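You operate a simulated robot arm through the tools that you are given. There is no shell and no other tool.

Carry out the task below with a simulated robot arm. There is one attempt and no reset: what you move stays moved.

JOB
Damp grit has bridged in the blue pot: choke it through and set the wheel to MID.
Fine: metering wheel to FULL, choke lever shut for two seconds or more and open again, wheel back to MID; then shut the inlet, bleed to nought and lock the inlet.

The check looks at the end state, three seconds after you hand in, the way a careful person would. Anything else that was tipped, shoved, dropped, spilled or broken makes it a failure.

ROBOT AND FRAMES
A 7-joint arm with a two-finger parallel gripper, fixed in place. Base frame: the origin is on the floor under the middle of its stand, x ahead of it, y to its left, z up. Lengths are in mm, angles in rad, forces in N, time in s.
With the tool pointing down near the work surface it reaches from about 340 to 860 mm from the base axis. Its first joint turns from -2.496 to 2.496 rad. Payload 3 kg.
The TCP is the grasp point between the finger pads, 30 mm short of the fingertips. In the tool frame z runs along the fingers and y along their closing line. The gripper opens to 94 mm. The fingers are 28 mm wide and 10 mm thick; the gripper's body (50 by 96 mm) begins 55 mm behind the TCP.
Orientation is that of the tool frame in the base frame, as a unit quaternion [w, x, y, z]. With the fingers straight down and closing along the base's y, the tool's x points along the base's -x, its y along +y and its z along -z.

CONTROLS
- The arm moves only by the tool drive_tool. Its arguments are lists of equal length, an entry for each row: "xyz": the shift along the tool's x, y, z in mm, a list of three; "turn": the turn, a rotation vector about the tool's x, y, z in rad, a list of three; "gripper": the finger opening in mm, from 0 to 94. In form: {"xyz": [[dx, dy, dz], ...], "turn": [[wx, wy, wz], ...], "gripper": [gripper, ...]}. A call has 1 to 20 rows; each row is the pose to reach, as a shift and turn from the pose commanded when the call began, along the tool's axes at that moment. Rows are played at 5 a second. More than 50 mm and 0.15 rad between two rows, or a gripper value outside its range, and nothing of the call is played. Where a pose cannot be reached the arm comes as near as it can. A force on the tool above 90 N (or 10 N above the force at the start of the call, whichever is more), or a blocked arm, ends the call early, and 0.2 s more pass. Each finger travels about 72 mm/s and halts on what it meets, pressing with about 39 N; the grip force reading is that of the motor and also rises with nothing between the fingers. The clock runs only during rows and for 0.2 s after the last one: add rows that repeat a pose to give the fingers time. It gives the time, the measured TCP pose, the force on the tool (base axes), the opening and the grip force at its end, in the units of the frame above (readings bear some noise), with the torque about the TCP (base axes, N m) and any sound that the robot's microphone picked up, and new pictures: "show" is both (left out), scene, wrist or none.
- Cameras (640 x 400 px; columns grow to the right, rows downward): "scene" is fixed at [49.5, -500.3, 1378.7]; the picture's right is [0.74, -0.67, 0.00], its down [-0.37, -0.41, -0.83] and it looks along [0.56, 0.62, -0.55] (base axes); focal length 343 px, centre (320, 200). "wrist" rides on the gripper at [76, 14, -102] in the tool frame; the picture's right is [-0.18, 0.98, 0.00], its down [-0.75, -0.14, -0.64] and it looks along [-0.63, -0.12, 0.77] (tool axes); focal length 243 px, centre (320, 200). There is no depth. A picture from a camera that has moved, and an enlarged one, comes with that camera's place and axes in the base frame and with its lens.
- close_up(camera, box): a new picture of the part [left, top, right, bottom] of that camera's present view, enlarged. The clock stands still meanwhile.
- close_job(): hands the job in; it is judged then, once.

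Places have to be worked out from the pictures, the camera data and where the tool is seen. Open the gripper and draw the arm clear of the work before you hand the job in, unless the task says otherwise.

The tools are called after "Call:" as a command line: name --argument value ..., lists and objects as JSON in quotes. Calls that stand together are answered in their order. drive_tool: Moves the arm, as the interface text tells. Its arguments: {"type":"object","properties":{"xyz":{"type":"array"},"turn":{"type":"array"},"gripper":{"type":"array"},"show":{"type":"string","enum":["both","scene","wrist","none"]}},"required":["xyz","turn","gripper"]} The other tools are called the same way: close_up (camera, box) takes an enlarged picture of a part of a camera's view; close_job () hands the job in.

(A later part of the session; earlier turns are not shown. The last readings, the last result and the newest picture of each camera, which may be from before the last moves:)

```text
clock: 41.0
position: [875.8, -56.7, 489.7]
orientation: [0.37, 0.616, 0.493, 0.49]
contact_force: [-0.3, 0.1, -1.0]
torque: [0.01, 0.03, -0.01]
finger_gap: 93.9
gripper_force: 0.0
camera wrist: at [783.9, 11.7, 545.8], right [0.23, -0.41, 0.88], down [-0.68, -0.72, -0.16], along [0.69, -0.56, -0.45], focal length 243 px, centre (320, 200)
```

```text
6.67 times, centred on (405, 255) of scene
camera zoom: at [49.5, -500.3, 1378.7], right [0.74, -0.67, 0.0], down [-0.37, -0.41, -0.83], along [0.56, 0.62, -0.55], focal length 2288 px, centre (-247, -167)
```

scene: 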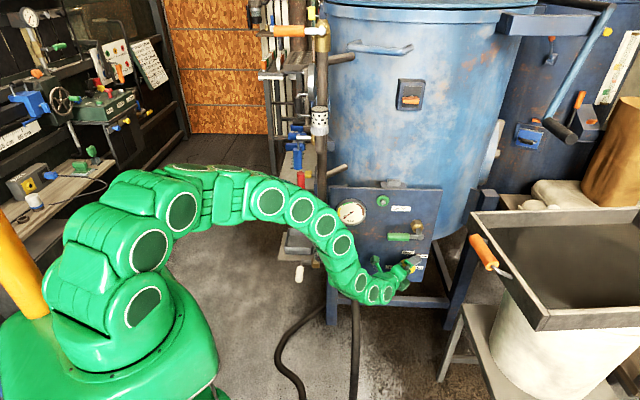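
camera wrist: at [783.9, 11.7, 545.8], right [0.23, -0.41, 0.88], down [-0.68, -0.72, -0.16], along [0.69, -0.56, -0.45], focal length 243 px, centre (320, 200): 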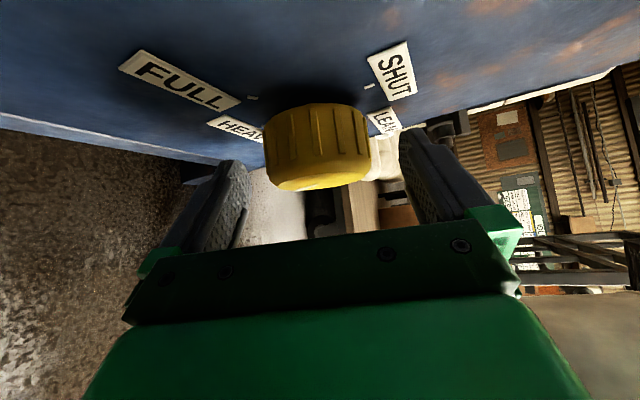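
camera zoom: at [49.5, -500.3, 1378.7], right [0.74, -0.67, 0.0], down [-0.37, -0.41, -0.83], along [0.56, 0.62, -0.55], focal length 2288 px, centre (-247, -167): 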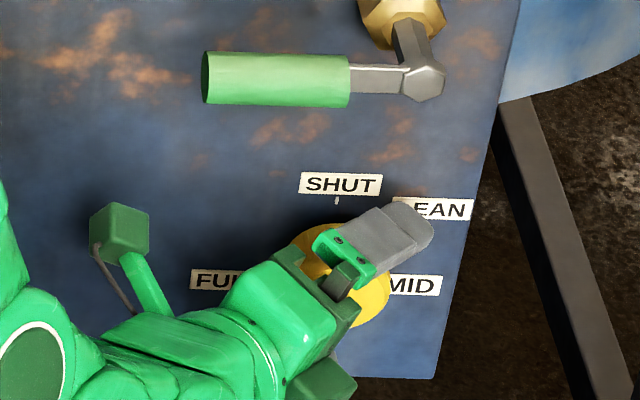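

Ready for the second stroke: close on the wheel and sweep +70° again.

Call:
drive_tool --xyz '[[0, 0, 0], [0, 0, 0], [0, 0, 0], [0, 0, 0], [0, 0, 0], [0, 0, 0], [0, 0, 0], [0, 0, 0], [0, 0, 0], [0, 0, 0], [0, 0, 0], [0, 0, 0], [0, 0, 0], [0, 0, 0], [0, 0, 0]]' --turn '[[0, 0, 0], [0, 0, 0], [0, 0, 0], [0, 0, 0], [0.0864, 0, 0.0864], [0.1728, 0, 0.1728], [0.2592, 0, 0.2592], [0.3456, 0, 0.3456], [0.432, 0, 0.432], [0.5184, 0, 0.5184], [0.6048, 0, 0.6048], [0.6912, 0, 0.6912], [0.7776, 0, 0.7776], [0.864, 0, 0.864], [0.864, 0, 0.864]]' --gripper '[60, 30, 20, 20, 20, 20, 20, 20, 20, 20, 20, 20, 20, 20, 20]'

Call:
close_up --camera "wrist" --box '[200, 50, 440, 220]'

```text
clock: 44.2
position: [876.5, -56.8, 490.9]
orientation: [-0.146, 0.854, 0.353, 0.352]
contact_force: [-18.2, -12.1, 36.3]
torque: [0.38, -0.32, 0.53]
finger_gap: 55.5
gripper_force: 44.6
camera wrist: at [875.1, -79.3, 616.4], right [0.6, -0.79, -0.13], down [-0.8, -0.6, -0.08], along [-0.02, 0.15, -0.99], focal length 243 px, centre (320, 200)
```

scene: 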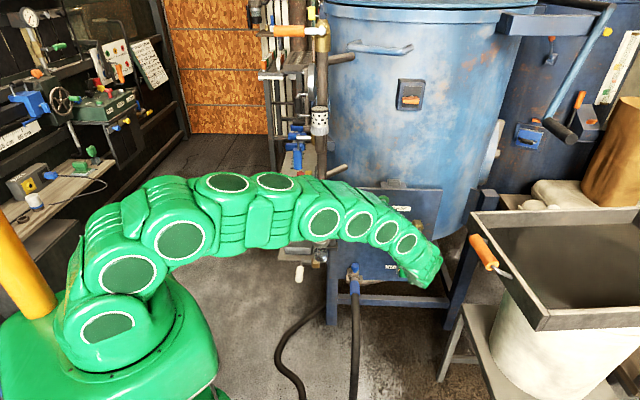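
wrist: 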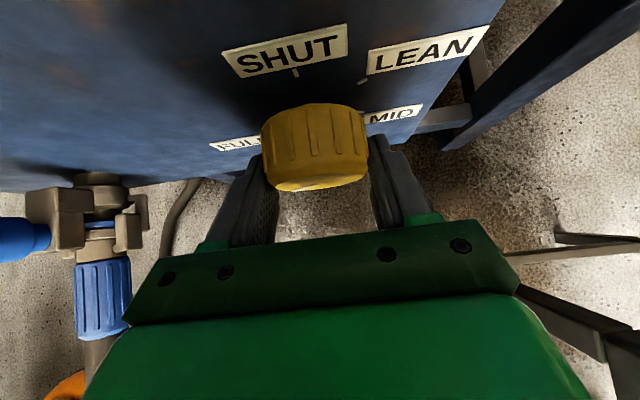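

```text
2.35 times, centred on (320, 135) of wrist
camera zoom: at [875.1, -79.3, 616.4], right [0.6, -0.79, -0.13], down [-0.8, -0.6, -0.08], along [-0.02, 0.15, -0.99], focal length 571 px, centre (320, 353)
```

zoom: 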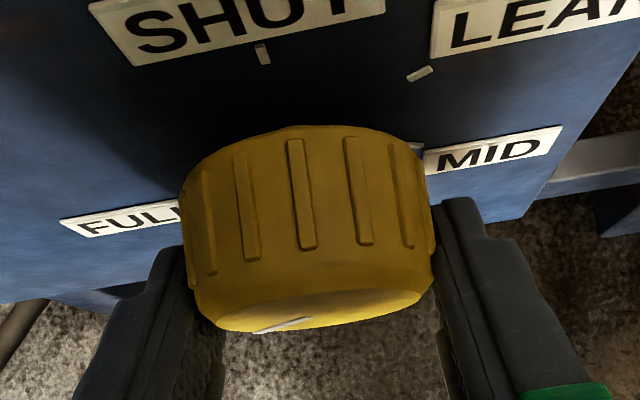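

The wheel followed again. I open, sweep back, and retreat 60 mm along the wheel axis to read the pointer.

Call:
drive_tool --xyz '[[0, 0, 0], [0, 0, 0], [0, 0, 0], [0, 0, 0], [0, 0, 0], [0, 0, 0], [0, 0, 0], [0, 0, 0], [0, 0, 0], [0, 0, 0], [0, 0, 0], [0, 0, 0], [0, 0, 0], [-14, 0, -14], [-28, 0, -28], [-42.4, 0, -42.4], [-42.4, 0, -42.4]]' --turn '[[0, 0, 0], [0, 0, 0], [0, 0, 0], [-0.0864, 0, -0.0864], [-0.1728, 0, -0.1728], [-0.2592, 0, -0.2592], [-0.3456, 0, -0.3456], [-0.432, 0, -0.432], [-0.5184, 0, -0.5184], [-0.6048, 0, -0.6048], [-0.6912, 0, -0.6912], [-0.7776, 0, -0.7776], [-0.864, 0, -0.864], [-0.864, 0, -0.864], [-0.864, 0, -0.864], [-0.864, 0, -0.864], [-0.864, 0, -0.864]]' --gripper '[75, 94, 94, 94, 94, 94, 94, 94, 94, 94, 94, 94, 94, 94, 94, 94, 94]'

Call:
close_up --camera "wrist" --box '[170, 0, 410, 150]'

Call:
close_up --camera "scene" --box '[370, 225, 440, 285]'

```text
clock: 47.8
position: [836.1, -98.4, 488.7]
orientation: [0.369, 0.616, 0.493, 0.491]
contact_force: [-0.2, -0.3, -1.1]
torque: [-0.03, -0.03, 0.01]
finger_gap: 94.0
gripper_force: 0.0
camera wrist: at [743.0, -30.9, 546.7], right [0.23, -0.41, 0.88], down [-0.68, -0.72, -0.16], along [0.69, -0.56, -0.45], focal length 243 px, centre (320, 200)
```

scene: 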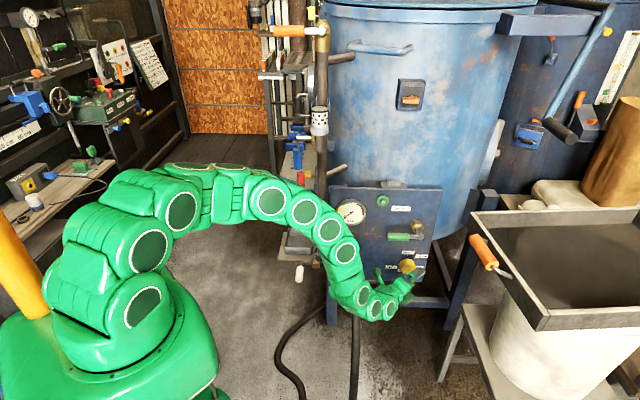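
wrist: 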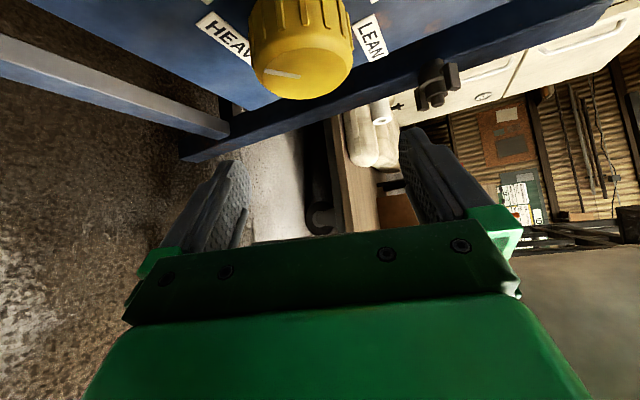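

```text
2.67 times, centred on (290, 75) of wrist
camera zoom: at [743.0, -30.9, 546.7], right [0.23, -0.41, 0.88], down [-0.68, -0.72, -0.16], along [0.69, -0.56, -0.45], focal length 647 px, centre (400, 533)
```

zoom: 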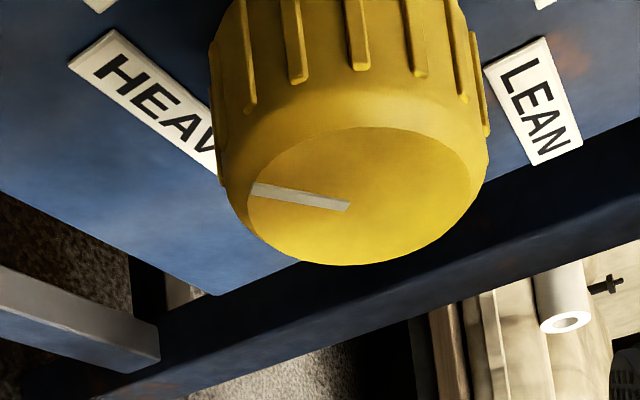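

```text
6.67 times, centred on (405, 255) of scene
camera zoom: at [49.5, -500.3, 1378.7], right [0.74, -0.67, 0.0], down [-0.37, -0.41, -0.83], along [0.56, 0.62, -0.55], focal length 2288 px, centre (-247, -167)
```

zoom: 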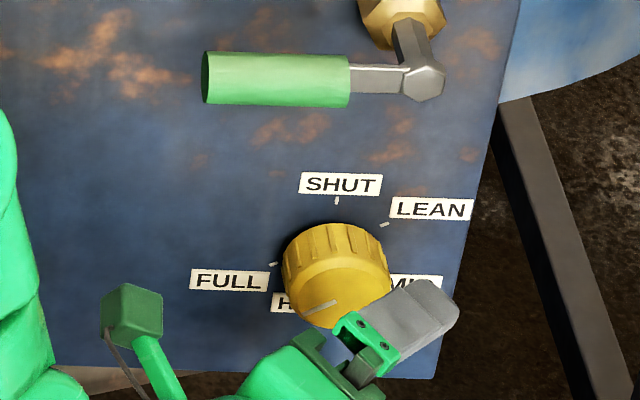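

From the wrist view the pointer is ≈231°, close to FULL at 240°. I zoom the scene camera for a second reading.

Call:
close_up --camera "scene" --box '[385, 245, 430, 280]'

Call:
close_up --camera "wrist" --box '[235, 0, 365, 110]'

Call:
close_up --camera "scene" --box '[325, 185, 385, 230]'

```text
11.43 times, centred on (408, 262) of scene
camera zoom: at [49.5, -500.3, 1378.7], right [0.74, -0.67, 0.0], down [-0.37, -0.41, -0.83], along [0.56, 0.62, -0.55], focal length 3923 px, centre (-680, -514)
```

zoom: 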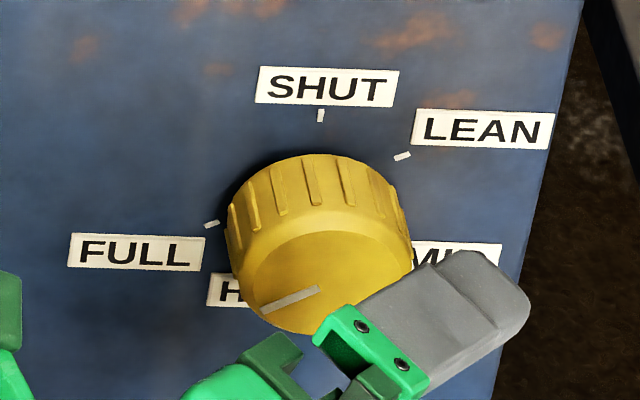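

```text
3.64 times, centred on (300, 55) of wrist
camera zoom: at [743.0, -30.9, 546.7], right [0.23, -0.41, 0.88], down [-0.68, -0.72, -0.16], along [0.69, -0.56, -0.45], focal length 882 px, centre (393, 727)
```

zoom: 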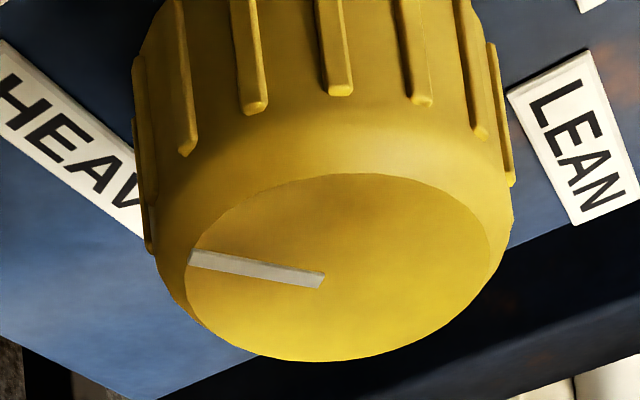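

```text
8.89 times, centred on (355, 208) of scene
camera zoom: at [49.5, -500.3, 1378.7], right [0.74, -0.67, 0.0], down [-0.37, -0.41, -0.83], along [0.56, 0.62, -0.55], focal length 3051 px, centre (9, 133)
```

zoom: 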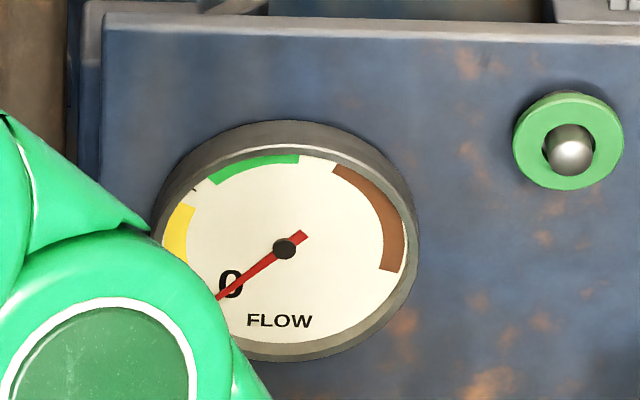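

Both views put the pointer at ≈235°, a few degrees short of FULL (240°). I advance, re-grip and add a small +6° stroke, then release.

Call:
drive_tool --xyz '[[14, 0, 14], [28, 0, 28], [41.5, 1, 41.5], [41.5, 1, 41.5], [41.5, 1, 41.5], [41.5, 1, 41.5], [41.5, 1, 41.5], [41.5, 1, 41.5], [41.5, 1, 41.5], [41.5, 1, 41.5], [41.5, 1, 41.5], [41.5, 1, 41.5], [41.5, 1, 41.5]]' --turn '[[0, 0, 0], [0, 0, 0], [0, 0, 0], [0, 0, 0], [0, 0, 0], [0, 0, 0], [0, 0, 0], [0.039, 0, 0.039], [0.078, 0, 0.078], [0.078, 0, 0.078], [0.078, 0, 0.078], [0.078, 0, 0.078], [0.078, 0, 0.078]]' --gripper '[94, 94, 94, 70, 40, 20, 20, 20, 20, 20, 60, 94, 94]' --show "none"

```text
clock: 50.6
position: [876.9, -57.6, 489.8]
orientation: [0.326, 0.648, 0.487, 0.486]
contact_force: [-0.3, 0.3, -1.0]
torque: [0.0, -0.02, -0.02]
finger_gap: 94.0
gripper_force: 0.0
```

Now I retreat 60 mm along the wheel axis to check the pointer again.

Call:
drive_tool --xyz '[[-14, 0, -14], [-28, 0, -28], [-42.4, 0, -42.4], [-42.4, 0, -42.4]]' --turn '[[0, 0, 0], [0, 0, 0], [0, 0, 0], [0, 0, 0]]' --gripper '[94, 94, 94, 94]' --show "scene"

Call:
close_up --camera "scene" --box '[385, 245, 430, 280]'

Call:
close_up --camera "wrist" --box '[235, 0, 365, 110]'

```text
clock: 51.6
position: [833.2, -101.5, 491.3]
orientation: [0.327, 0.648, 0.488, 0.485]
contact_force: [-0.3, 0.0, -0.2]
torque: [-0.01, -0.02, -0.02]
finger_gap: 94.3
gripper_force: 0.0
```

scene: 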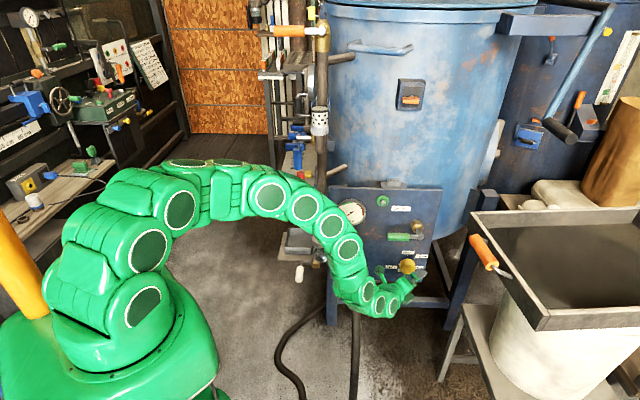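

```text
11.43 times, centred on (408, 262) of scene
camera zoom: at [49.5, -500.3, 1378.7], right [0.74, -0.67, 0.0], down [-0.37, -0.41, -0.83], along [0.56, 0.62, -0.55], focal length 3923 px, centre (-680, -514)
```

zoom: 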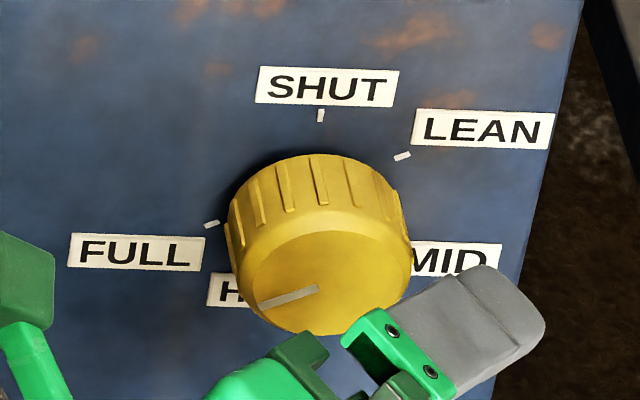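

```text
3.64 times, centred on (300, 55) of wrist
camera zoom: at [745.0, -38.0, 559.9], right [0.3, -0.48, 0.82], down [-0.69, -0.7, -0.16], along [0.66, -0.52, -0.54], focal length 882 px, centre (393, 727)
```

zoom: 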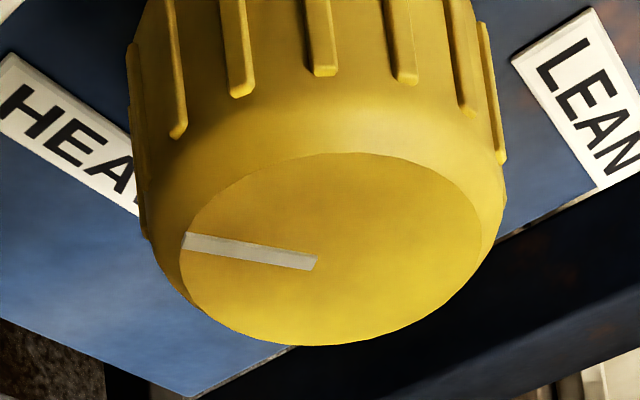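

The pointer now reads ≈241°, i.e. FULL. Next the choke: its handle axis is at z≈667, about 59 mm off the panel, running left from the pivot (≈(871, -79)) to ≈(791, -10). I back off and move to a standoff in front of the handle's middle, tool along the panel normal, closing line vertical.

Call:
drive_tool --xyz '[[-17.4, 3.3, -19.3], [-32.5, 11.6, -42.3], [-27.4, 29.9, -64.5], [-16.8, 53, -83.4], [-0.3, 75.6, -98.2], [17.7, 96.6, -109.3], [36.5, 114.1, -117.3], [52.9, 124.8, -121.8], [65.2, 130, -123.1], [65.2, 130, -123.1]]' --turn '[[0, 0, 0], [-0.0184, 0.0774, -0.0432], [-0.0368, 0.1547, -0.0865], [-0.0644, 0.2707, -0.1513], [-0.092, 0.3868, -0.2162], [-0.114, 0.4796, -0.2681], [-0.1379, 0.5801, -0.3243], [-0.1618, 0.6807, -0.3805], [-0.1839, 0.7735, -0.4324], [-0.1839, 0.7735, -0.4324]]' --gripper '[94, 94, 94, 94, 94, 94, 94, 94, 94, 94]'

```text
clock: 53.8
position: [762.4, -84.6, 667.5]
orientation: [0.27, 0.27, 0.653, 0.654]
contact_force: [0.2, 0.7, 0.0]
torque: [0.02, 0.01, 0.01]
finger_gap: 94.0
gripper_force: 0.1
camera wrist: at [636.7, -103.0, 681.9], right [0.13, -0.13, 0.98], down [0.08, -0.99, -0.14], along [0.99, 0.1, -0.12], focal length 243 px, centre (320, 200)
```

scene: 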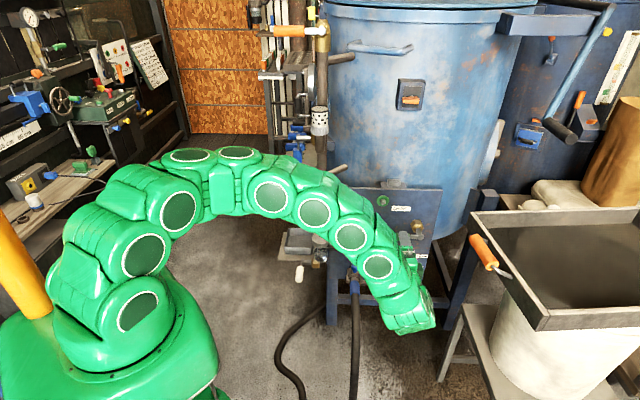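
wrist: 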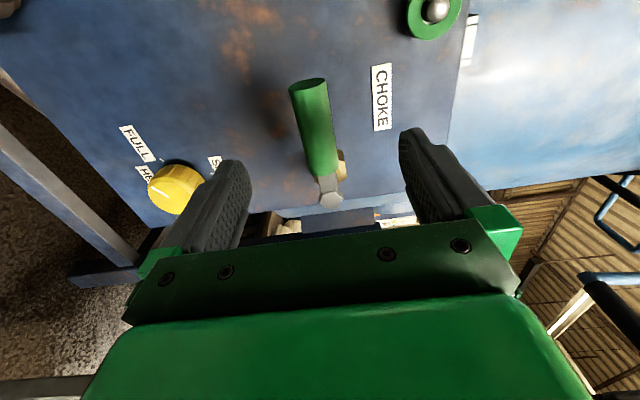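

The handle end triangulates to ≈(794, -7, 666) and the pivot to ≈(871, -79, 665). I advance 79 mm along the normal and close on the middle of the handle.

Call:
drive_tool --xyz '[[-0.6, -0.6, 20], [-1.2, -1.2, 40], [-1.9, -1.9, 60], [-2.5, -2.5, 78.6], [-2.5, -2.5, 78.6], [-2.5, -2.5, 78.6], [-2.5, -2.5, 78.6], [-2.5, -2.5, 78.6], [-2.5, -2.5, 78.6]]' --turn '[[0, 0, 0], [0, 0, 0], [0, 0, 0], [0, 0, 0], [0, 0, 0], [0, 0, 0], [0, 0, 0], [0, 0, 0], [0, 0, 0]]' --gripper '[94, 94, 94, 94, 94, 70, 40, 10, 10]'

Call:
close_up --camera "wrist" --box '[200, 0, 440, 220]'

```text
clock: 55.8
position: [817.0, -31.5, 664.5]
orientation: [0.27, 0.271, 0.652, 0.655]
contact_force: [-12.2, -0.1, 17.6]
torque: [-0.13, -0.14, 0.17]
finger_gap: 30.3
gripper_force: 45.2
camera wrist: at [692.4, -49.2, 679.0], right [0.13, -0.13, 0.98], down [0.08, -0.99, -0.14], along [0.99, 0.1, -0.12], focal length 243 px, centre (320, 200)
```

scene: 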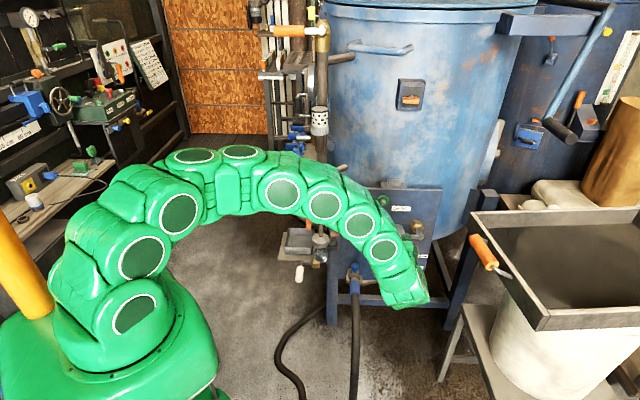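
wrist: 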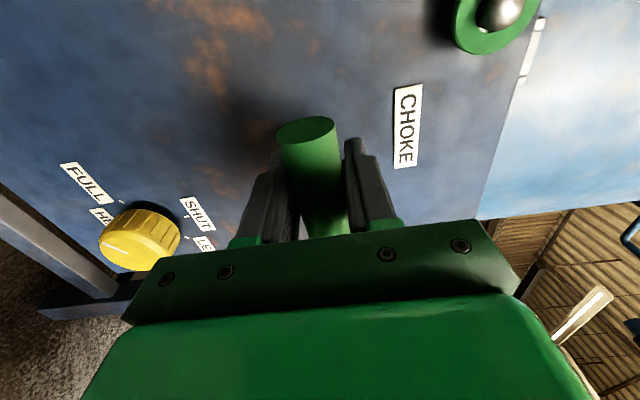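

```text
1.82 times, centred on (320, 110) of wrist
camera zoom: at [692.4, -49.2, 679.0], right [0.13, -0.13, 0.98], down [0.08, -0.99, -0.14], along [0.99, 0.1, -0.12], focal length 441 px, centre (320, 364)
```

zoom: 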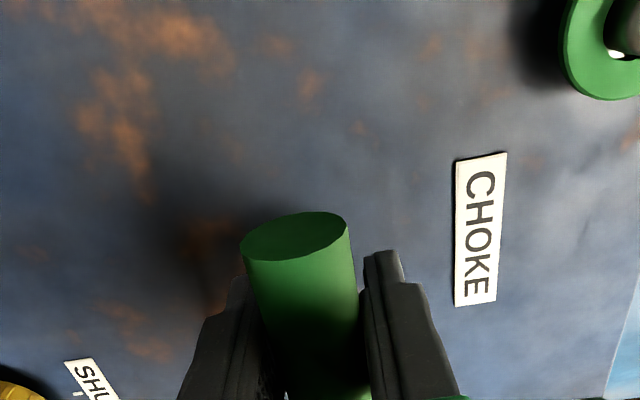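

Good grip on the handle (30 mm). I gently test the direction by swinging it 15° upward about its pivot.

Call:
drive_tool --xyz '[[-0.6, 9.3, 0], [-2.4, 18.4, 0], [-2.4, 18.4, 0]]' --turn '[[0, 0, 0.13], [0, 0, 0.26], [0, 0, 0.26]]' --gripper '[10, 10, 10]' --show "wrist"

```text
clock: 56.6
position: [819.0, -32.8, 682.4]
orientation: [0.183, 0.354, 0.612, 0.684]
contact_force: [-29.1, -1.4, 16.0]
torque: [-0.49, -0.51, 0.26]
finger_gap: 30.3
gripper_force: 44.8
camera wrist: at [698.4, -55.1, 715.9], right [0.31, -0.31, 0.9], down [0.04, -0.94, -0.33], along [0.95, 0.13, -0.28], focal length 243 px, centre (320, 200)
```

wrist: 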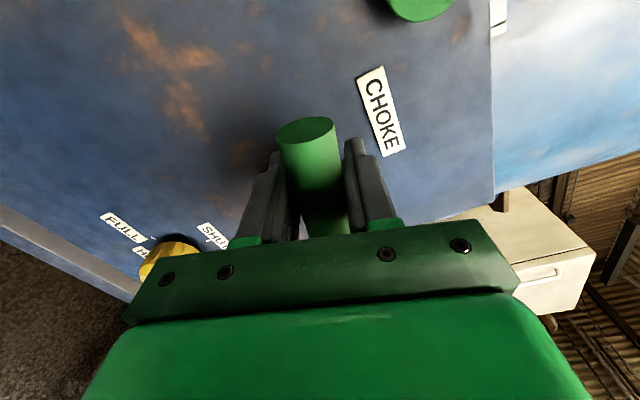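

The lever swings upward freely (no stop). I continue the arc toward 90° (handle vertical, across its line).

Call:
drive_tool --xyz '[[-0.6, 9.3, 0], [-2.4, 18.5, 0], [-5.5, 27.4, 0], [-9.6, 35.8, 0], [-14.8, 43.6, 0], [-21, 50.6, 0], [-28, 56.8, 0], [-35.8, 62, 0], [-44.2, 66.1, 0], [-53.1, 69.1, 0], [-53.1, 69.1, 0]]' --turn '[[0, 0, 0.131], [0, 0, 0.262], [0, 0, 0.393], [0, 0, 0.524], [0, 0, 0.655], [0, 0, 0.786], [0, 0, 0.917], [0, 0, 1.048], [0, 0, 1.179], [0, 0, 1.311], [0, 0, 1.311]]' --gripper '[10, 10, 10, 10, 10, 10, 10, 10, 10, 10, 10]'

Call:
close_up --camera "scene" --box '[320, 180, 450, 290]'

```text
clock: 59.0
position: [868.5, -81.0, 735.3]
orientation: [-0.272, 0.654, 0.269, 0.652]
contact_force: [-72.0, 12.1, -0.4]
torque: [0.14, -0.27, 0.01]
finger_gap: 30.0
gripper_force: 44.8
camera wrist: at [807.0, -163.1, 811.0], right [0.7, -0.69, -0.19], down [-0.56, -0.35, -0.75], along [0.45, 0.63, -0.63], focal length 243 px, centre (320, 200)
```

scene: 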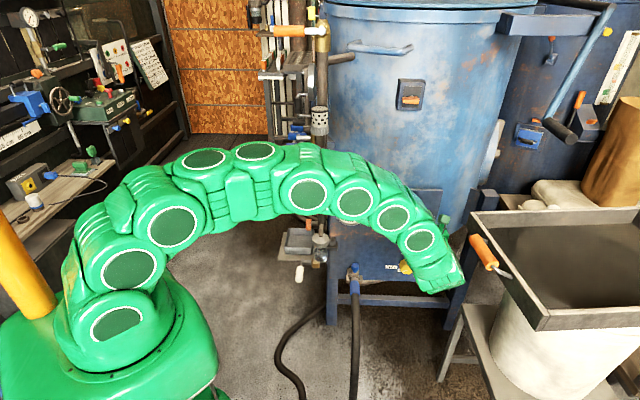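
wrist: 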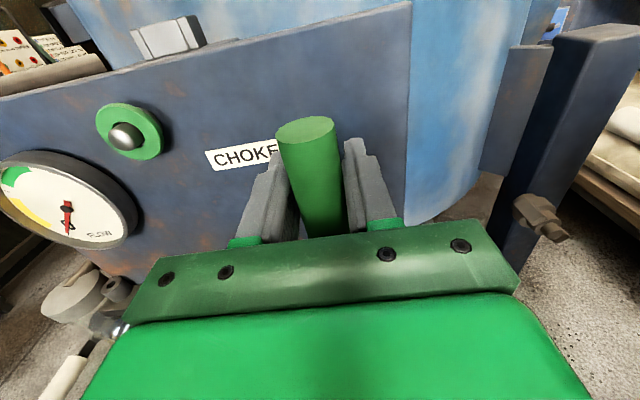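

```text
3.64 times, centred on (385, 235) of scene
camera zoom: at [49.5, -500.3, 1378.7], right [0.74, -0.67, 0.0], down [-0.37, -0.41, -0.83], along [0.56, 0.62, -0.55], focal length 1248 px, centre (84, 73)
```

zoom: 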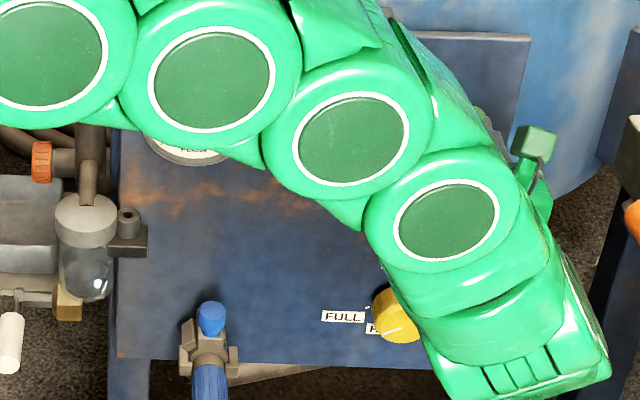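

The handle is vertical and I feel a firm stop (the reaction pushes back left), so the choke is fully shut. I relax the strain by a couple of mm and hold over 2.5 s while watching the gauge.

Call:
drive_tool --xyz '[[0, -1.5, -2.5], [0, -1.5, -2.5], [0, -1.5, -2.5], [0, -1.5, -2.5], [0, -1.5, -2.5], [0, -1.5, -2.5], [0, -1.5, -2.5], [0, -1.5, -2.5], [0, -1.5, -2.5], [0, -1.5, -2.5], [0, -1.5, -2.5], [0, -1.5, -2.5], [0, -1.5, -2.5], [0, -1.5, -2.5]]' --turn '[[0, 0, 0], [0, 0, 0], [0, 0, 0], [0, 0, 0], [0, 0, 0], [0, 0, 0], [0, 0, 0], [0, 0, 0], [0, 0, 0], [0, 0, 0], [0, 0, 0], [0, 0, 0], [0, 0, 0], [0, 0, 0]]' --gripper '[10, 10, 10, 10, 10, 10, 10, 10, 10, 10, 10, 10, 10, 10]' --show "wrist"

Call:
close_up --camera "wrist" --box '[0, 90, 180, 270]'

```text
clock: 62.0
position: [865.5, -80.8, 734.9]
orientation: [-0.273, 0.653, 0.27, 0.653]
contact_force: [44.1, 43.0, -22.8]
torque: [0.15, -0.23, 0.05]
finger_gap: 30.3
gripper_force: 45.0
camera wrist: at [805.6, -163.4, 811.7], right [0.7, -0.69, -0.19], down [-0.55, -0.35, -0.75], along [0.46, 0.63, -0.63], focal length 243 px, centre (320, 200)
```

wrist: 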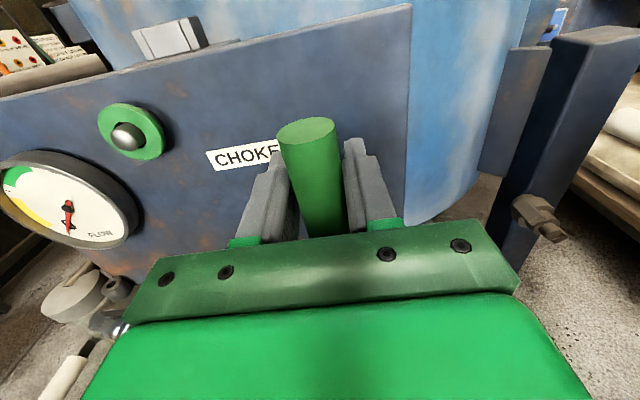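

```text
2.22 times, centred on (90, 180) of wrist
camera zoom: at [805.6, -163.4, 811.7], right [0.7, -0.69, -0.19], down [-0.55, -0.35, -0.75], along [0.46, 0.63, -0.63], focal length 539 px, centre (831, 244)
```

zoom: 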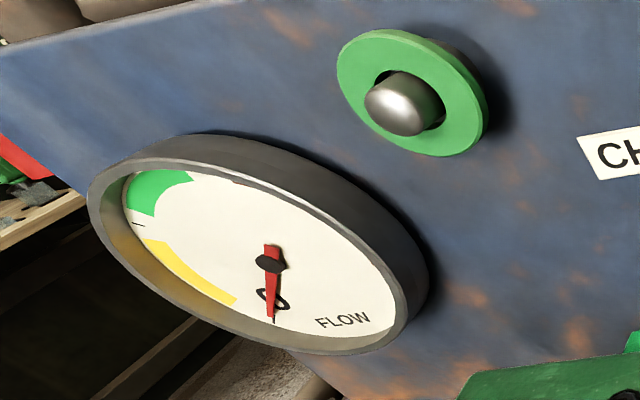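

Shut for 3 s now, flow at 0 while choked. I swing the lever back 90° to open.

Call:
drive_tool --xyz '[[-0.6, -8.3, 1.5], [-2.4, -17.5, 1.5], [-5.5, -26.4, 1.5], [-9.6, -34.8, 1.5], [-14.8, -42.6, 1.5], [-21, -49.6, 1.5], [-28, -55.8, 1.5], [-35.8, -61, 1.5], [-44.2, -65.1, 1.5], [-53, -68.1, 1.5], [-62.2, -69.9, 1.5], [-71.5, -70.5, 1.5], [-71.5, -70.5, 1.5]]' --turn '[[0, 0, -0.131], [0, 0, -0.262], [0, 0, -0.393], [0, 0, -0.524], [0, 0, -0.655], [0, 0, -0.786], [0, 0, -0.917], [0, 0, -1.048], [0, 0, -1.179], [0, 0, -1.31], [0, 0, -1.441], [0, 0, -1.571], [0, 0, -1.571]]' --gripper '[10, 10, 10, 10, 10, 10, 10, 10, 10, 10, 10, 10, 10]'

Call:
close_up --camera "scene" --box '[320, 180, 450, 290]'

```text
clock: 64.8
position: [818.7, -31.1, 664.9]
orientation: [0.272, 0.271, 0.652, 0.654]
contact_force: [-22.7, -15.2, 13.4]
torque: [0.1, 0.11, -0.47]
finger_gap: 30.2
gripper_force: 45.1
camera wrist: at [692.1, -49.3, 679.0], right [0.13, -0.13, 0.98], down [0.08, -0.99, -0.14], along [0.99, 0.09, -0.12], focal length 243 px, centre (320, 200)
```

scene: 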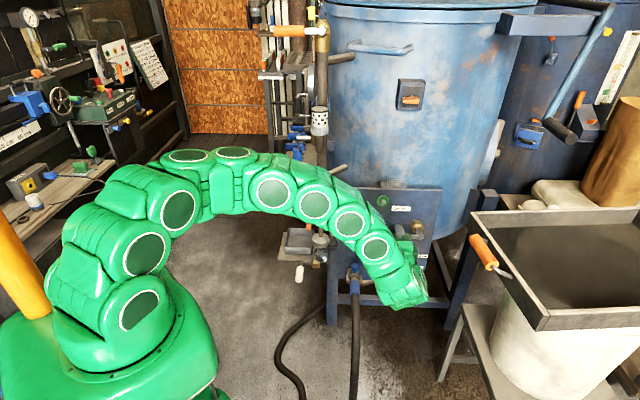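
wrist: 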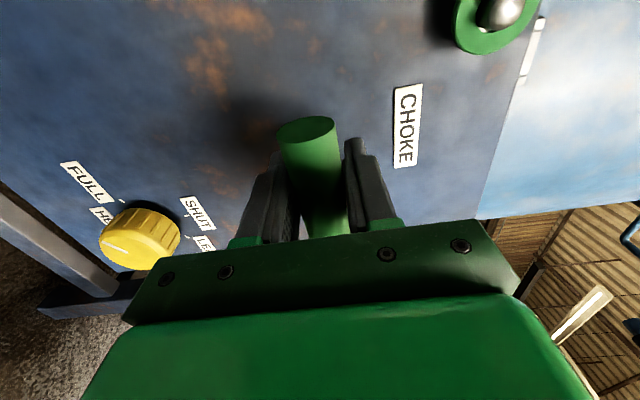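

```text
3.64 times, centred on (385, 235) of scene
camera zoom: at [49.5, -500.3, 1378.7], right [0.74, -0.67, 0.0], down [-0.37, -0.41, -0.83], along [0.56, 0.62, -0.55], focal length 1248 px, centre (84, 73)
```

zoom: 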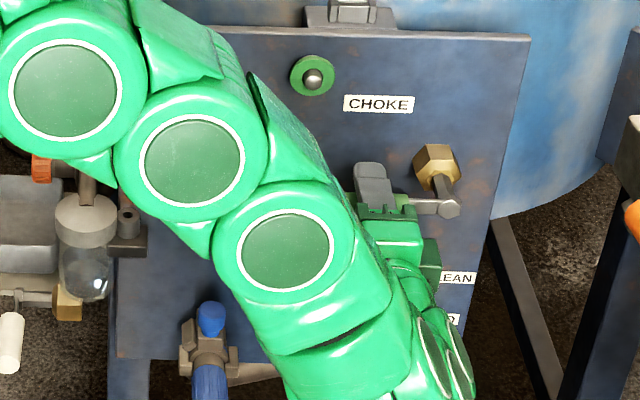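

The lever is back to horizontal (open). I release and retreat 80 mm straight out, then check the flow gauge.

Call:
drive_tool --xyz '[[0, 0, 0], [0, 0, 0], [0, 0, 0], [0, 0, -20], [0, 0, -40], [0, 0, -60], [0, 0, -80], [0, 0, -80]]' --turn '[[0, 0, 0], [0, 0, 0], [0, 0, 0], [0, 0, 0], [0, 0, 0], [0, 0, 0], [0, 0, 0], [0, 0, 0]]' --gripper '[60, 94, 94, 94, 94, 94, 94, 94]'

Call:
close_up --camera "scene" --box '[320, 180, 450, 290]'

Call:
close_up --camera "wrist" --box '[100, 0, 500, 250]'

```text
clock: 66.6
position: [762.2, -87.4, 663.9]
orientation: [0.269, 0.271, 0.652, 0.655]
contact_force: [0.0, -0.2, 0.0]
torque: [-0.01, 0.02, -0.02]
finger_gap: 94.0
gripper_force: 0.1
camera wrist: at [636.4, -105.4, 679.0], right [0.13, -0.13, 0.98], down [0.08, -0.99, -0.14], along [0.99, 0.1, -0.12], focal length 243 px, centre (320, 200)
```

scene: 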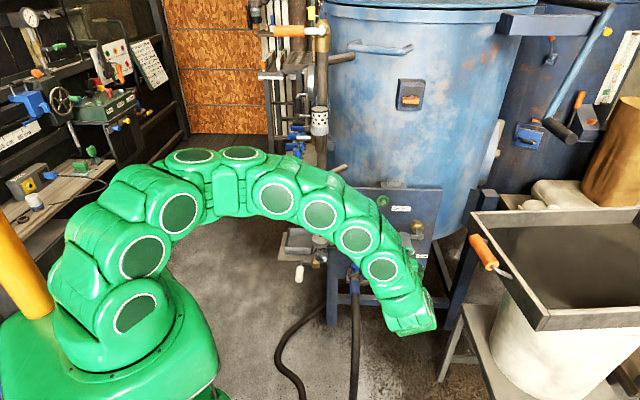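
wrist: 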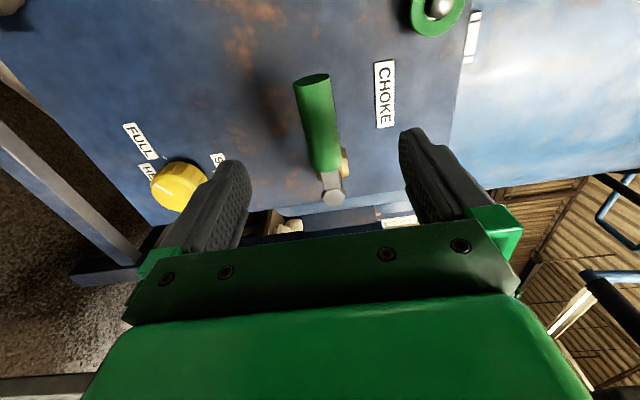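

```text
3.64 times, centred on (385, 235) of scene
camera zoom: at [49.5, -500.3, 1378.7], right [0.74, -0.67, 0.0], down [-0.37, -0.41, -0.83], along [0.56, 0.62, -0.55], focal length 1248 px, centre (84, 73)
```

zoom: 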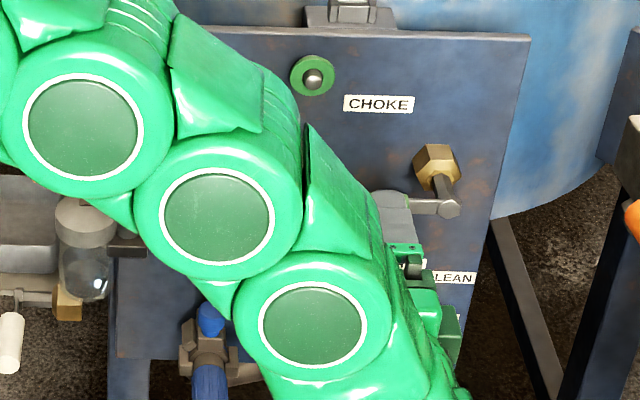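

```text
1.60 times, centred on (300, 125) of wrist
camera zoom: at [636.4, -105.4, 679.0], right [0.13, -0.13, 0.98], down [0.08, -0.99, -0.14], along [0.99, 0.1, -0.12], focal length 388 px, centre (352, 320)
```

zoom: 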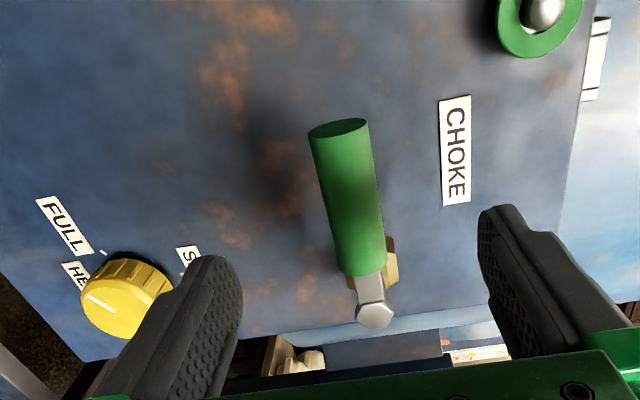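

The lever holds at its original open angle. Now back to the wheel: I retrace the path to the wheel standoff (body-left pose), where the flow gauge should also be visible again.

Call:
drive_tool --xyz '[[-4.5, -8.9, -7.6], [-13, -23.9, -16.1], [-22.2, -47.9, -23.9], [-31.4, -75.9, -28.8], [-41.3, -105.9, -30.3], [-49.8, -133.9, -24.6], [-59, -156.9, -12.6], [-59.7, -168.9, 12.2], [-59.7, -173.9, 36.2], [-59.7, -173.9, 36.2]]' --turn '[[0.0137, -0.0777, 0.0331], [0.0301, -0.171, 0.0728], [0.048, -0.272, 0.1158], [0.0685, -0.3886, 0.1654], [0.0891, -0.5052, 0.215], [0.1096, -0.6218, 0.2646], [0.126, -0.715, 0.3043], [0.137, -0.7772, 0.3308], [0.137, -0.7772, 0.3308], [0.137, -0.7772, 0.3308]]' --gripper '[94, 94, 94, 94, 94, 94, 94, 94, 94, 94]'

Call:
close_up --camera "scene" --box '[320, 180, 450, 290]'

Call:
close_up --camera "wrist" --box '[235, 0, 365, 110]'

Call:
close_up --camera "scene" --box '[325, 185, 385, 230]'

```text
clock: 68.8
position: [828.1, -104.8, 489.2]
orientation: [0.368, 0.616, 0.492, 0.493]
contact_force: [0.4, -0.7, 0.2]
torque: [0.0, -0.01, -0.02]
finger_gap: 94.0
gripper_force: 0.0
camera wrist: at [736.2, -36.8, 546.4], right [0.23, -0.42, 0.88], down [-0.68, -0.72, -0.16], along [0.7, -0.56, -0.45], focal length 243 px, centre (320, 200)
```

scene: 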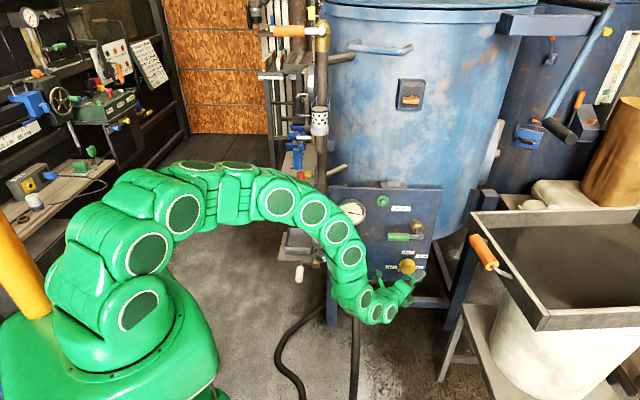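
wrist: 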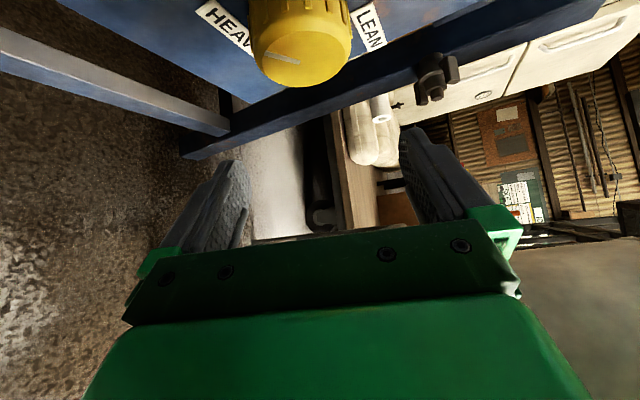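

```text
3.64 times, centred on (385, 235) of scene
camera zoom: at [49.5, -500.3, 1378.7], right [0.74, -0.67, 0.0], down [-0.37, -0.41, -0.83], along [0.56, 0.62, -0.55], focal length 1248 px, centre (84, 73)
```

zoom: 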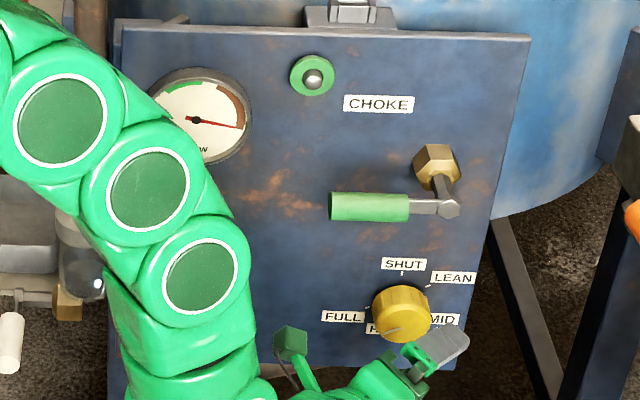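

```text
3.64 times, centred on (300, 55) of wrist
camera zoom: at [736.2, -36.8, 546.4], right [0.23, -0.42, 0.88], down [-0.68, -0.72, -0.16], along [0.7, -0.56, -0.45], focal length 882 px, centre (393, 727)
```

zoom: 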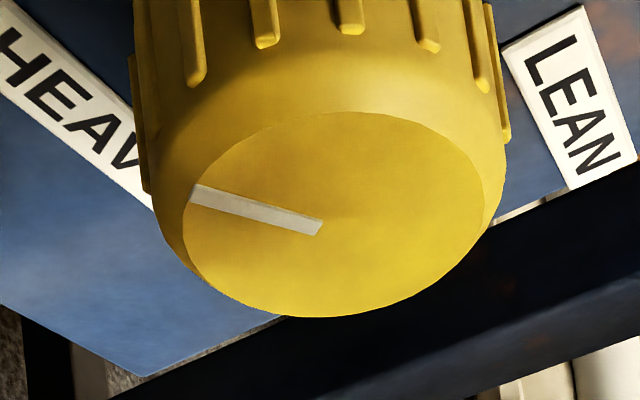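

```text
8.89 times, centred on (355, 208) of scene
camera zoom: at [49.5, -500.3, 1378.7], right [0.74, -0.67, 0.0], down [-0.37, -0.41, -0.83], along [0.56, 0.62, -0.55], focal length 3051 px, centre (9, 133)
```

zoom: 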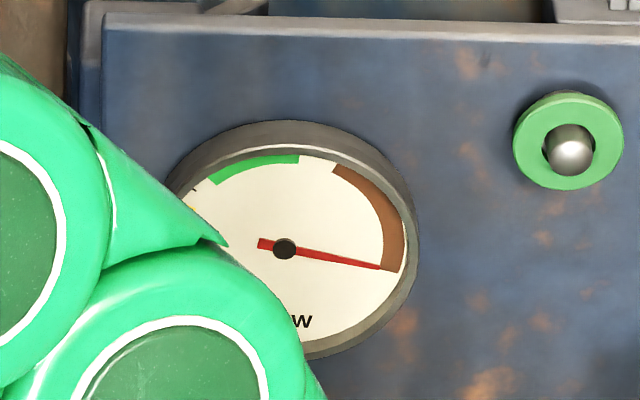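

The bridge has broken: FLOW now reads high in the brown zone at FULL. Now I advance over the wheel and sweep (open) to the body-up pose, then close for the return stroke.

Call:
drive_tool --xyz '[[12.4, 0.2, 12.5], [24.8, 0.5, 25.1], [37.1, 0.7, 37.6], [49.5, 1, 50.2], [49.5, 1, 50.2], [49.5, 1, 50.2], [49.5, 1, 50.2], [49.5, 1, 50.2], [49.5, 1, 50.2], [49.5, 1, 50.2], [49.5, 1, 50.2], [49.5, 1, 50.2], [49.5, 1, 50.2], [49.5, 1, 50.2], [49.5, 1, 50.2], [49.5, 1, 50.2], [49.5, 1, 50.2], [49.5, 1, 50.2]]' --turn '[[0, 0, 0], [0, 0, 0], [0, 0, 0], [0, 0, 0], [0.0864, 0, 0.0864], [0.1728, 0, 0.1728], [0.2592, 0, 0.2592], [0.3456, 0, 0.3456], [0.432, 0, 0.432], [0.5184, 0, 0.5184], [0.6048, 0, 0.6048], [0.6912, 0, 0.6912], [0.7776, 0, 0.7776], [0.864, 0, 0.864], [0.864, 0, 0.864], [0.864, 0, 0.864], [0.864, 0, 0.864], [0.864, 0, 0.864]]' --gripper '[94, 94, 94, 94, 94, 94, 94, 94, 94, 94, 94, 94, 94, 94, 70, 40, 20, 20]'

```text
clock: 72.6
position: [878.7, -54.1, 491.8]
orientation: [-0.147, 0.854, 0.353, 0.353]
contact_force: [1.8, -3.3, -2.9]
torque: [-0.16, 0.15, -0.08]
finger_gap: 55.7
gripper_force: 44.9
camera wrist: at [877.3, -77.7, 617.4], right [0.6, -0.79, -0.13], down [-0.8, -0.6, -0.08], along [-0.02, 0.15, -0.99], focal length 243 px, centre (320, 200)
```

scene: 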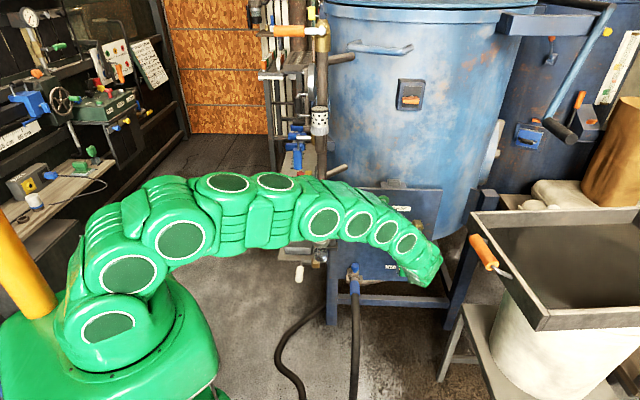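
wrist: 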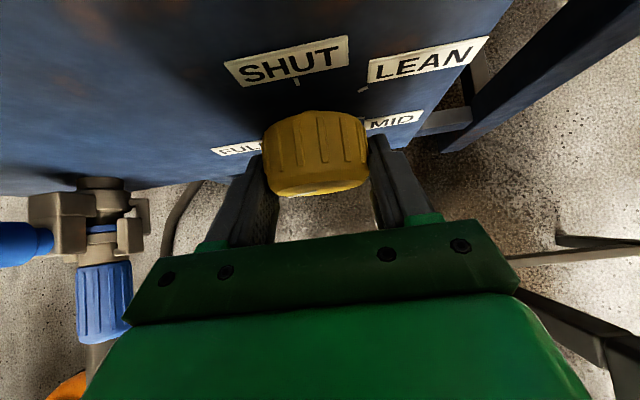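

Gripped at 55.7 mm. I sweep -70° (counter-clockwise) and release.

Call:
drive_tool --xyz '[[0, 0, 0], [0, 0, 0], [0, 0, 0], [0, 0, 0], [0, 0, 0], [0, 0, 0], [0, 0, 0], [0, 0, 0], [0, 0, 0], [0, 0, 0], [0, 0, 0], [0, 0, 0], [0, 0, 0], [0, 0, 0]]' --turn '[[-0.0864, 0, -0.0864], [-0.1728, 0, -0.1728], [-0.2592, 0, -0.2592], [-0.3456, 0, -0.3456], [-0.432, 0, -0.432], [-0.5184, 0, -0.5184], [-0.6048, 0, -0.6048], [-0.6912, 0, -0.6912], [-0.7776, 0, -0.7776], [-0.864, 0, -0.864], [-0.864, 0, -0.864], [-0.864, 0, -0.864], [-0.864, 0, -0.864], [-0.864, 0, -0.864]]' --gripper '[20, 20, 20, 20, 20, 20, 20, 20, 20, 20, 20, 60, 94, 94]'

Call:
close_up --camera "scene" --box '[320, 180, 450, 290]'

Call:
close_up --camera "wrist" --box '[200, 50, 440, 220]'

```text
clock: 75.6
position: [879.3, -53.7, 491.4]
orientation: [0.369, 0.616, 0.492, 0.493]
contact_force: [0.0, -0.5, 0.3]
torque: [-0.03, 0.0, -0.03]
finger_gap: 93.9
gripper_force: 0.1
camera wrist: at [786.9, 13.1, 548.1], right [0.23, -0.42, 0.88], down [-0.68, -0.72, -0.16], along [0.7, -0.56, -0.45], focal length 243 px, centre (320, 200)
```

scene: 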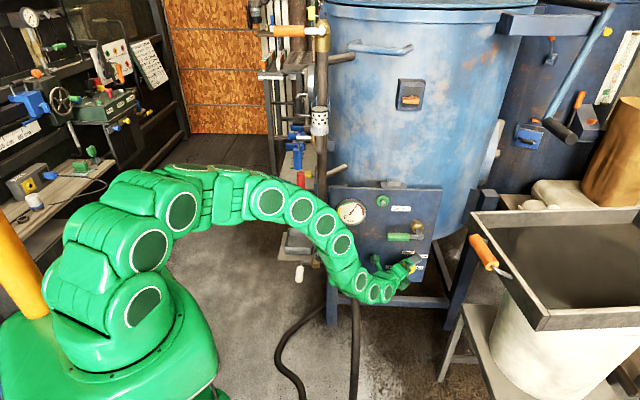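
wrist: 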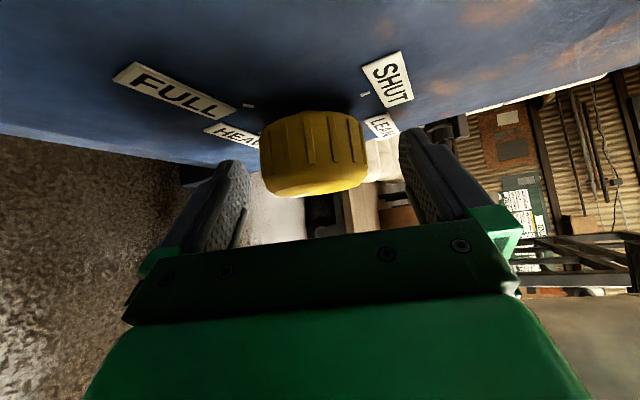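

```text
3.64 times, centred on (385, 235) of scene
camera zoom: at [49.5, -500.3, 1378.7], right [0.74, -0.67, 0.0], down [-0.37, -0.41, -0.83], along [0.56, 0.62, -0.55], focal length 1248 px, centre (84, 73)
```

zoom: 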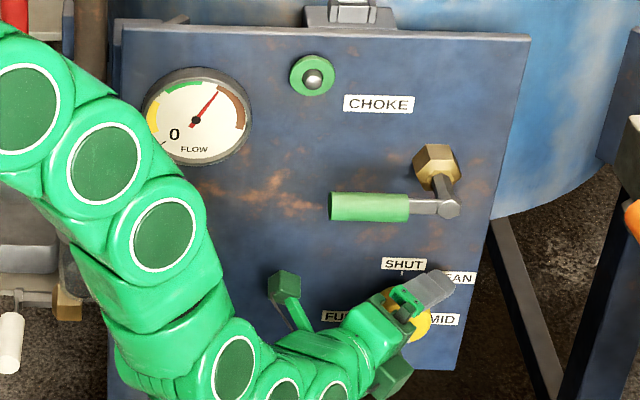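

```text
2.35 times, centred on (320, 135) of wrist
camera zoom: at [786.9, 13.1, 548.1], right [0.23, -0.42, 0.88], down [-0.68, -0.72, -0.16], along [0.7, -0.56, -0.45], focal length 571 px, centre (320, 353)
```

zoom: 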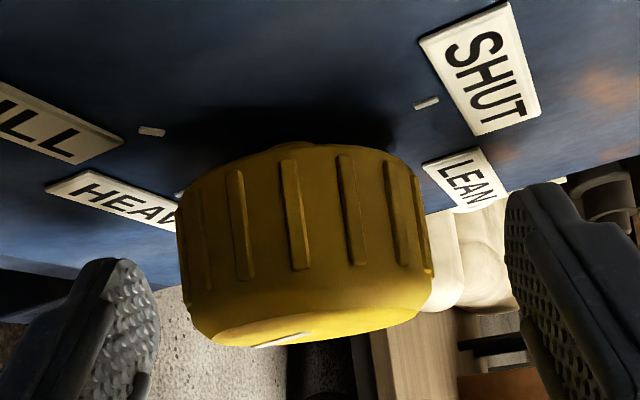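

FLOW has dropped as expected (pointer ≈171°). Now sweep open by +51.6°, close, and sweep back -51.6° to bring the pointer to ≈120° (MID).

Call:
drive_tool --xyz '[[0, 0, 0], [0, 0, 0], [0, 0, 0], [0, 0, 0], [0, 0, 0], [0, 0, 0], [0, 0, 0], [0, 0, 0], [0, 0, 0], [0, 0, 0], [0, 0, 0], [0, 0, 0], [0, 0, 0], [0, 0, 0], [0, 0, 0], [0, 0, 0], [0, 0, 0], [0, 0, 0], [0, 0, 0], [0, 0, 0]]' --turn '[[0.0796, 0, 0.0796], [0.1591, 0, 0.1591], [0.2387, 0, 0.2387], [0.3182, 0, 0.3182], [0.3978, 0, 0.3978], [0.4773, 0, 0.4773], [0.5569, 0, 0.5569], [0.6364, 0, 0.6364], [0.6364, 0, 0.6364], [0.6364, 0, 0.6364], [0.6364, 0, 0.6364], [0.6364, 0, 0.6364], [0.5569, 0, 0.5569], [0.4773, 0, 0.4773], [0.3978, 0, 0.3978], [0.3182, 0, 0.3182], [0.2387, 0, 0.2387], [0.1591, 0, 0.1591], [0.0796, 0, 0.0796], [0, 0, 0]]' --gripper '[94, 94, 94, 94, 94, 94, 94, 94, 70, 40, 20, 20, 20, 20, 20, 20, 20, 20, 20, 20]' --show "wrist"

```text
clock: 79.8
position: [879.5, -53.1, 490.2]
orientation: [0.368, 0.616, 0.493, 0.492]
contact_force: [-38.2, 10.2, 1.4]
torque: [0.45, -0.43, 0.46]
finger_gap: 54.8
gripper_force: 45.5
camera wrist: at [786.1, 13.8, 547.2], right [0.24, -0.42, 0.88], down [-0.68, -0.72, -0.16], along [0.7, -0.56, -0.45], focal length 243 px, centre (320, 200)
```

wrist: 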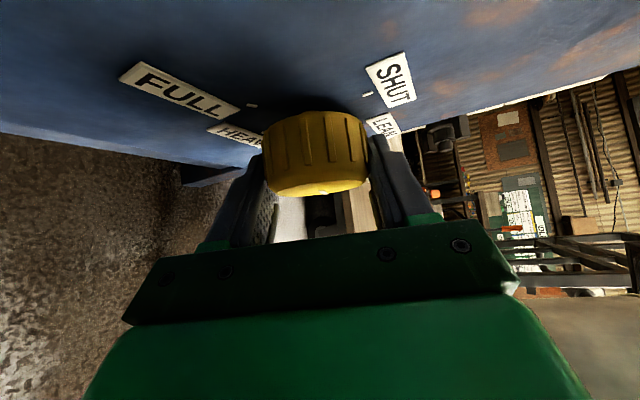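

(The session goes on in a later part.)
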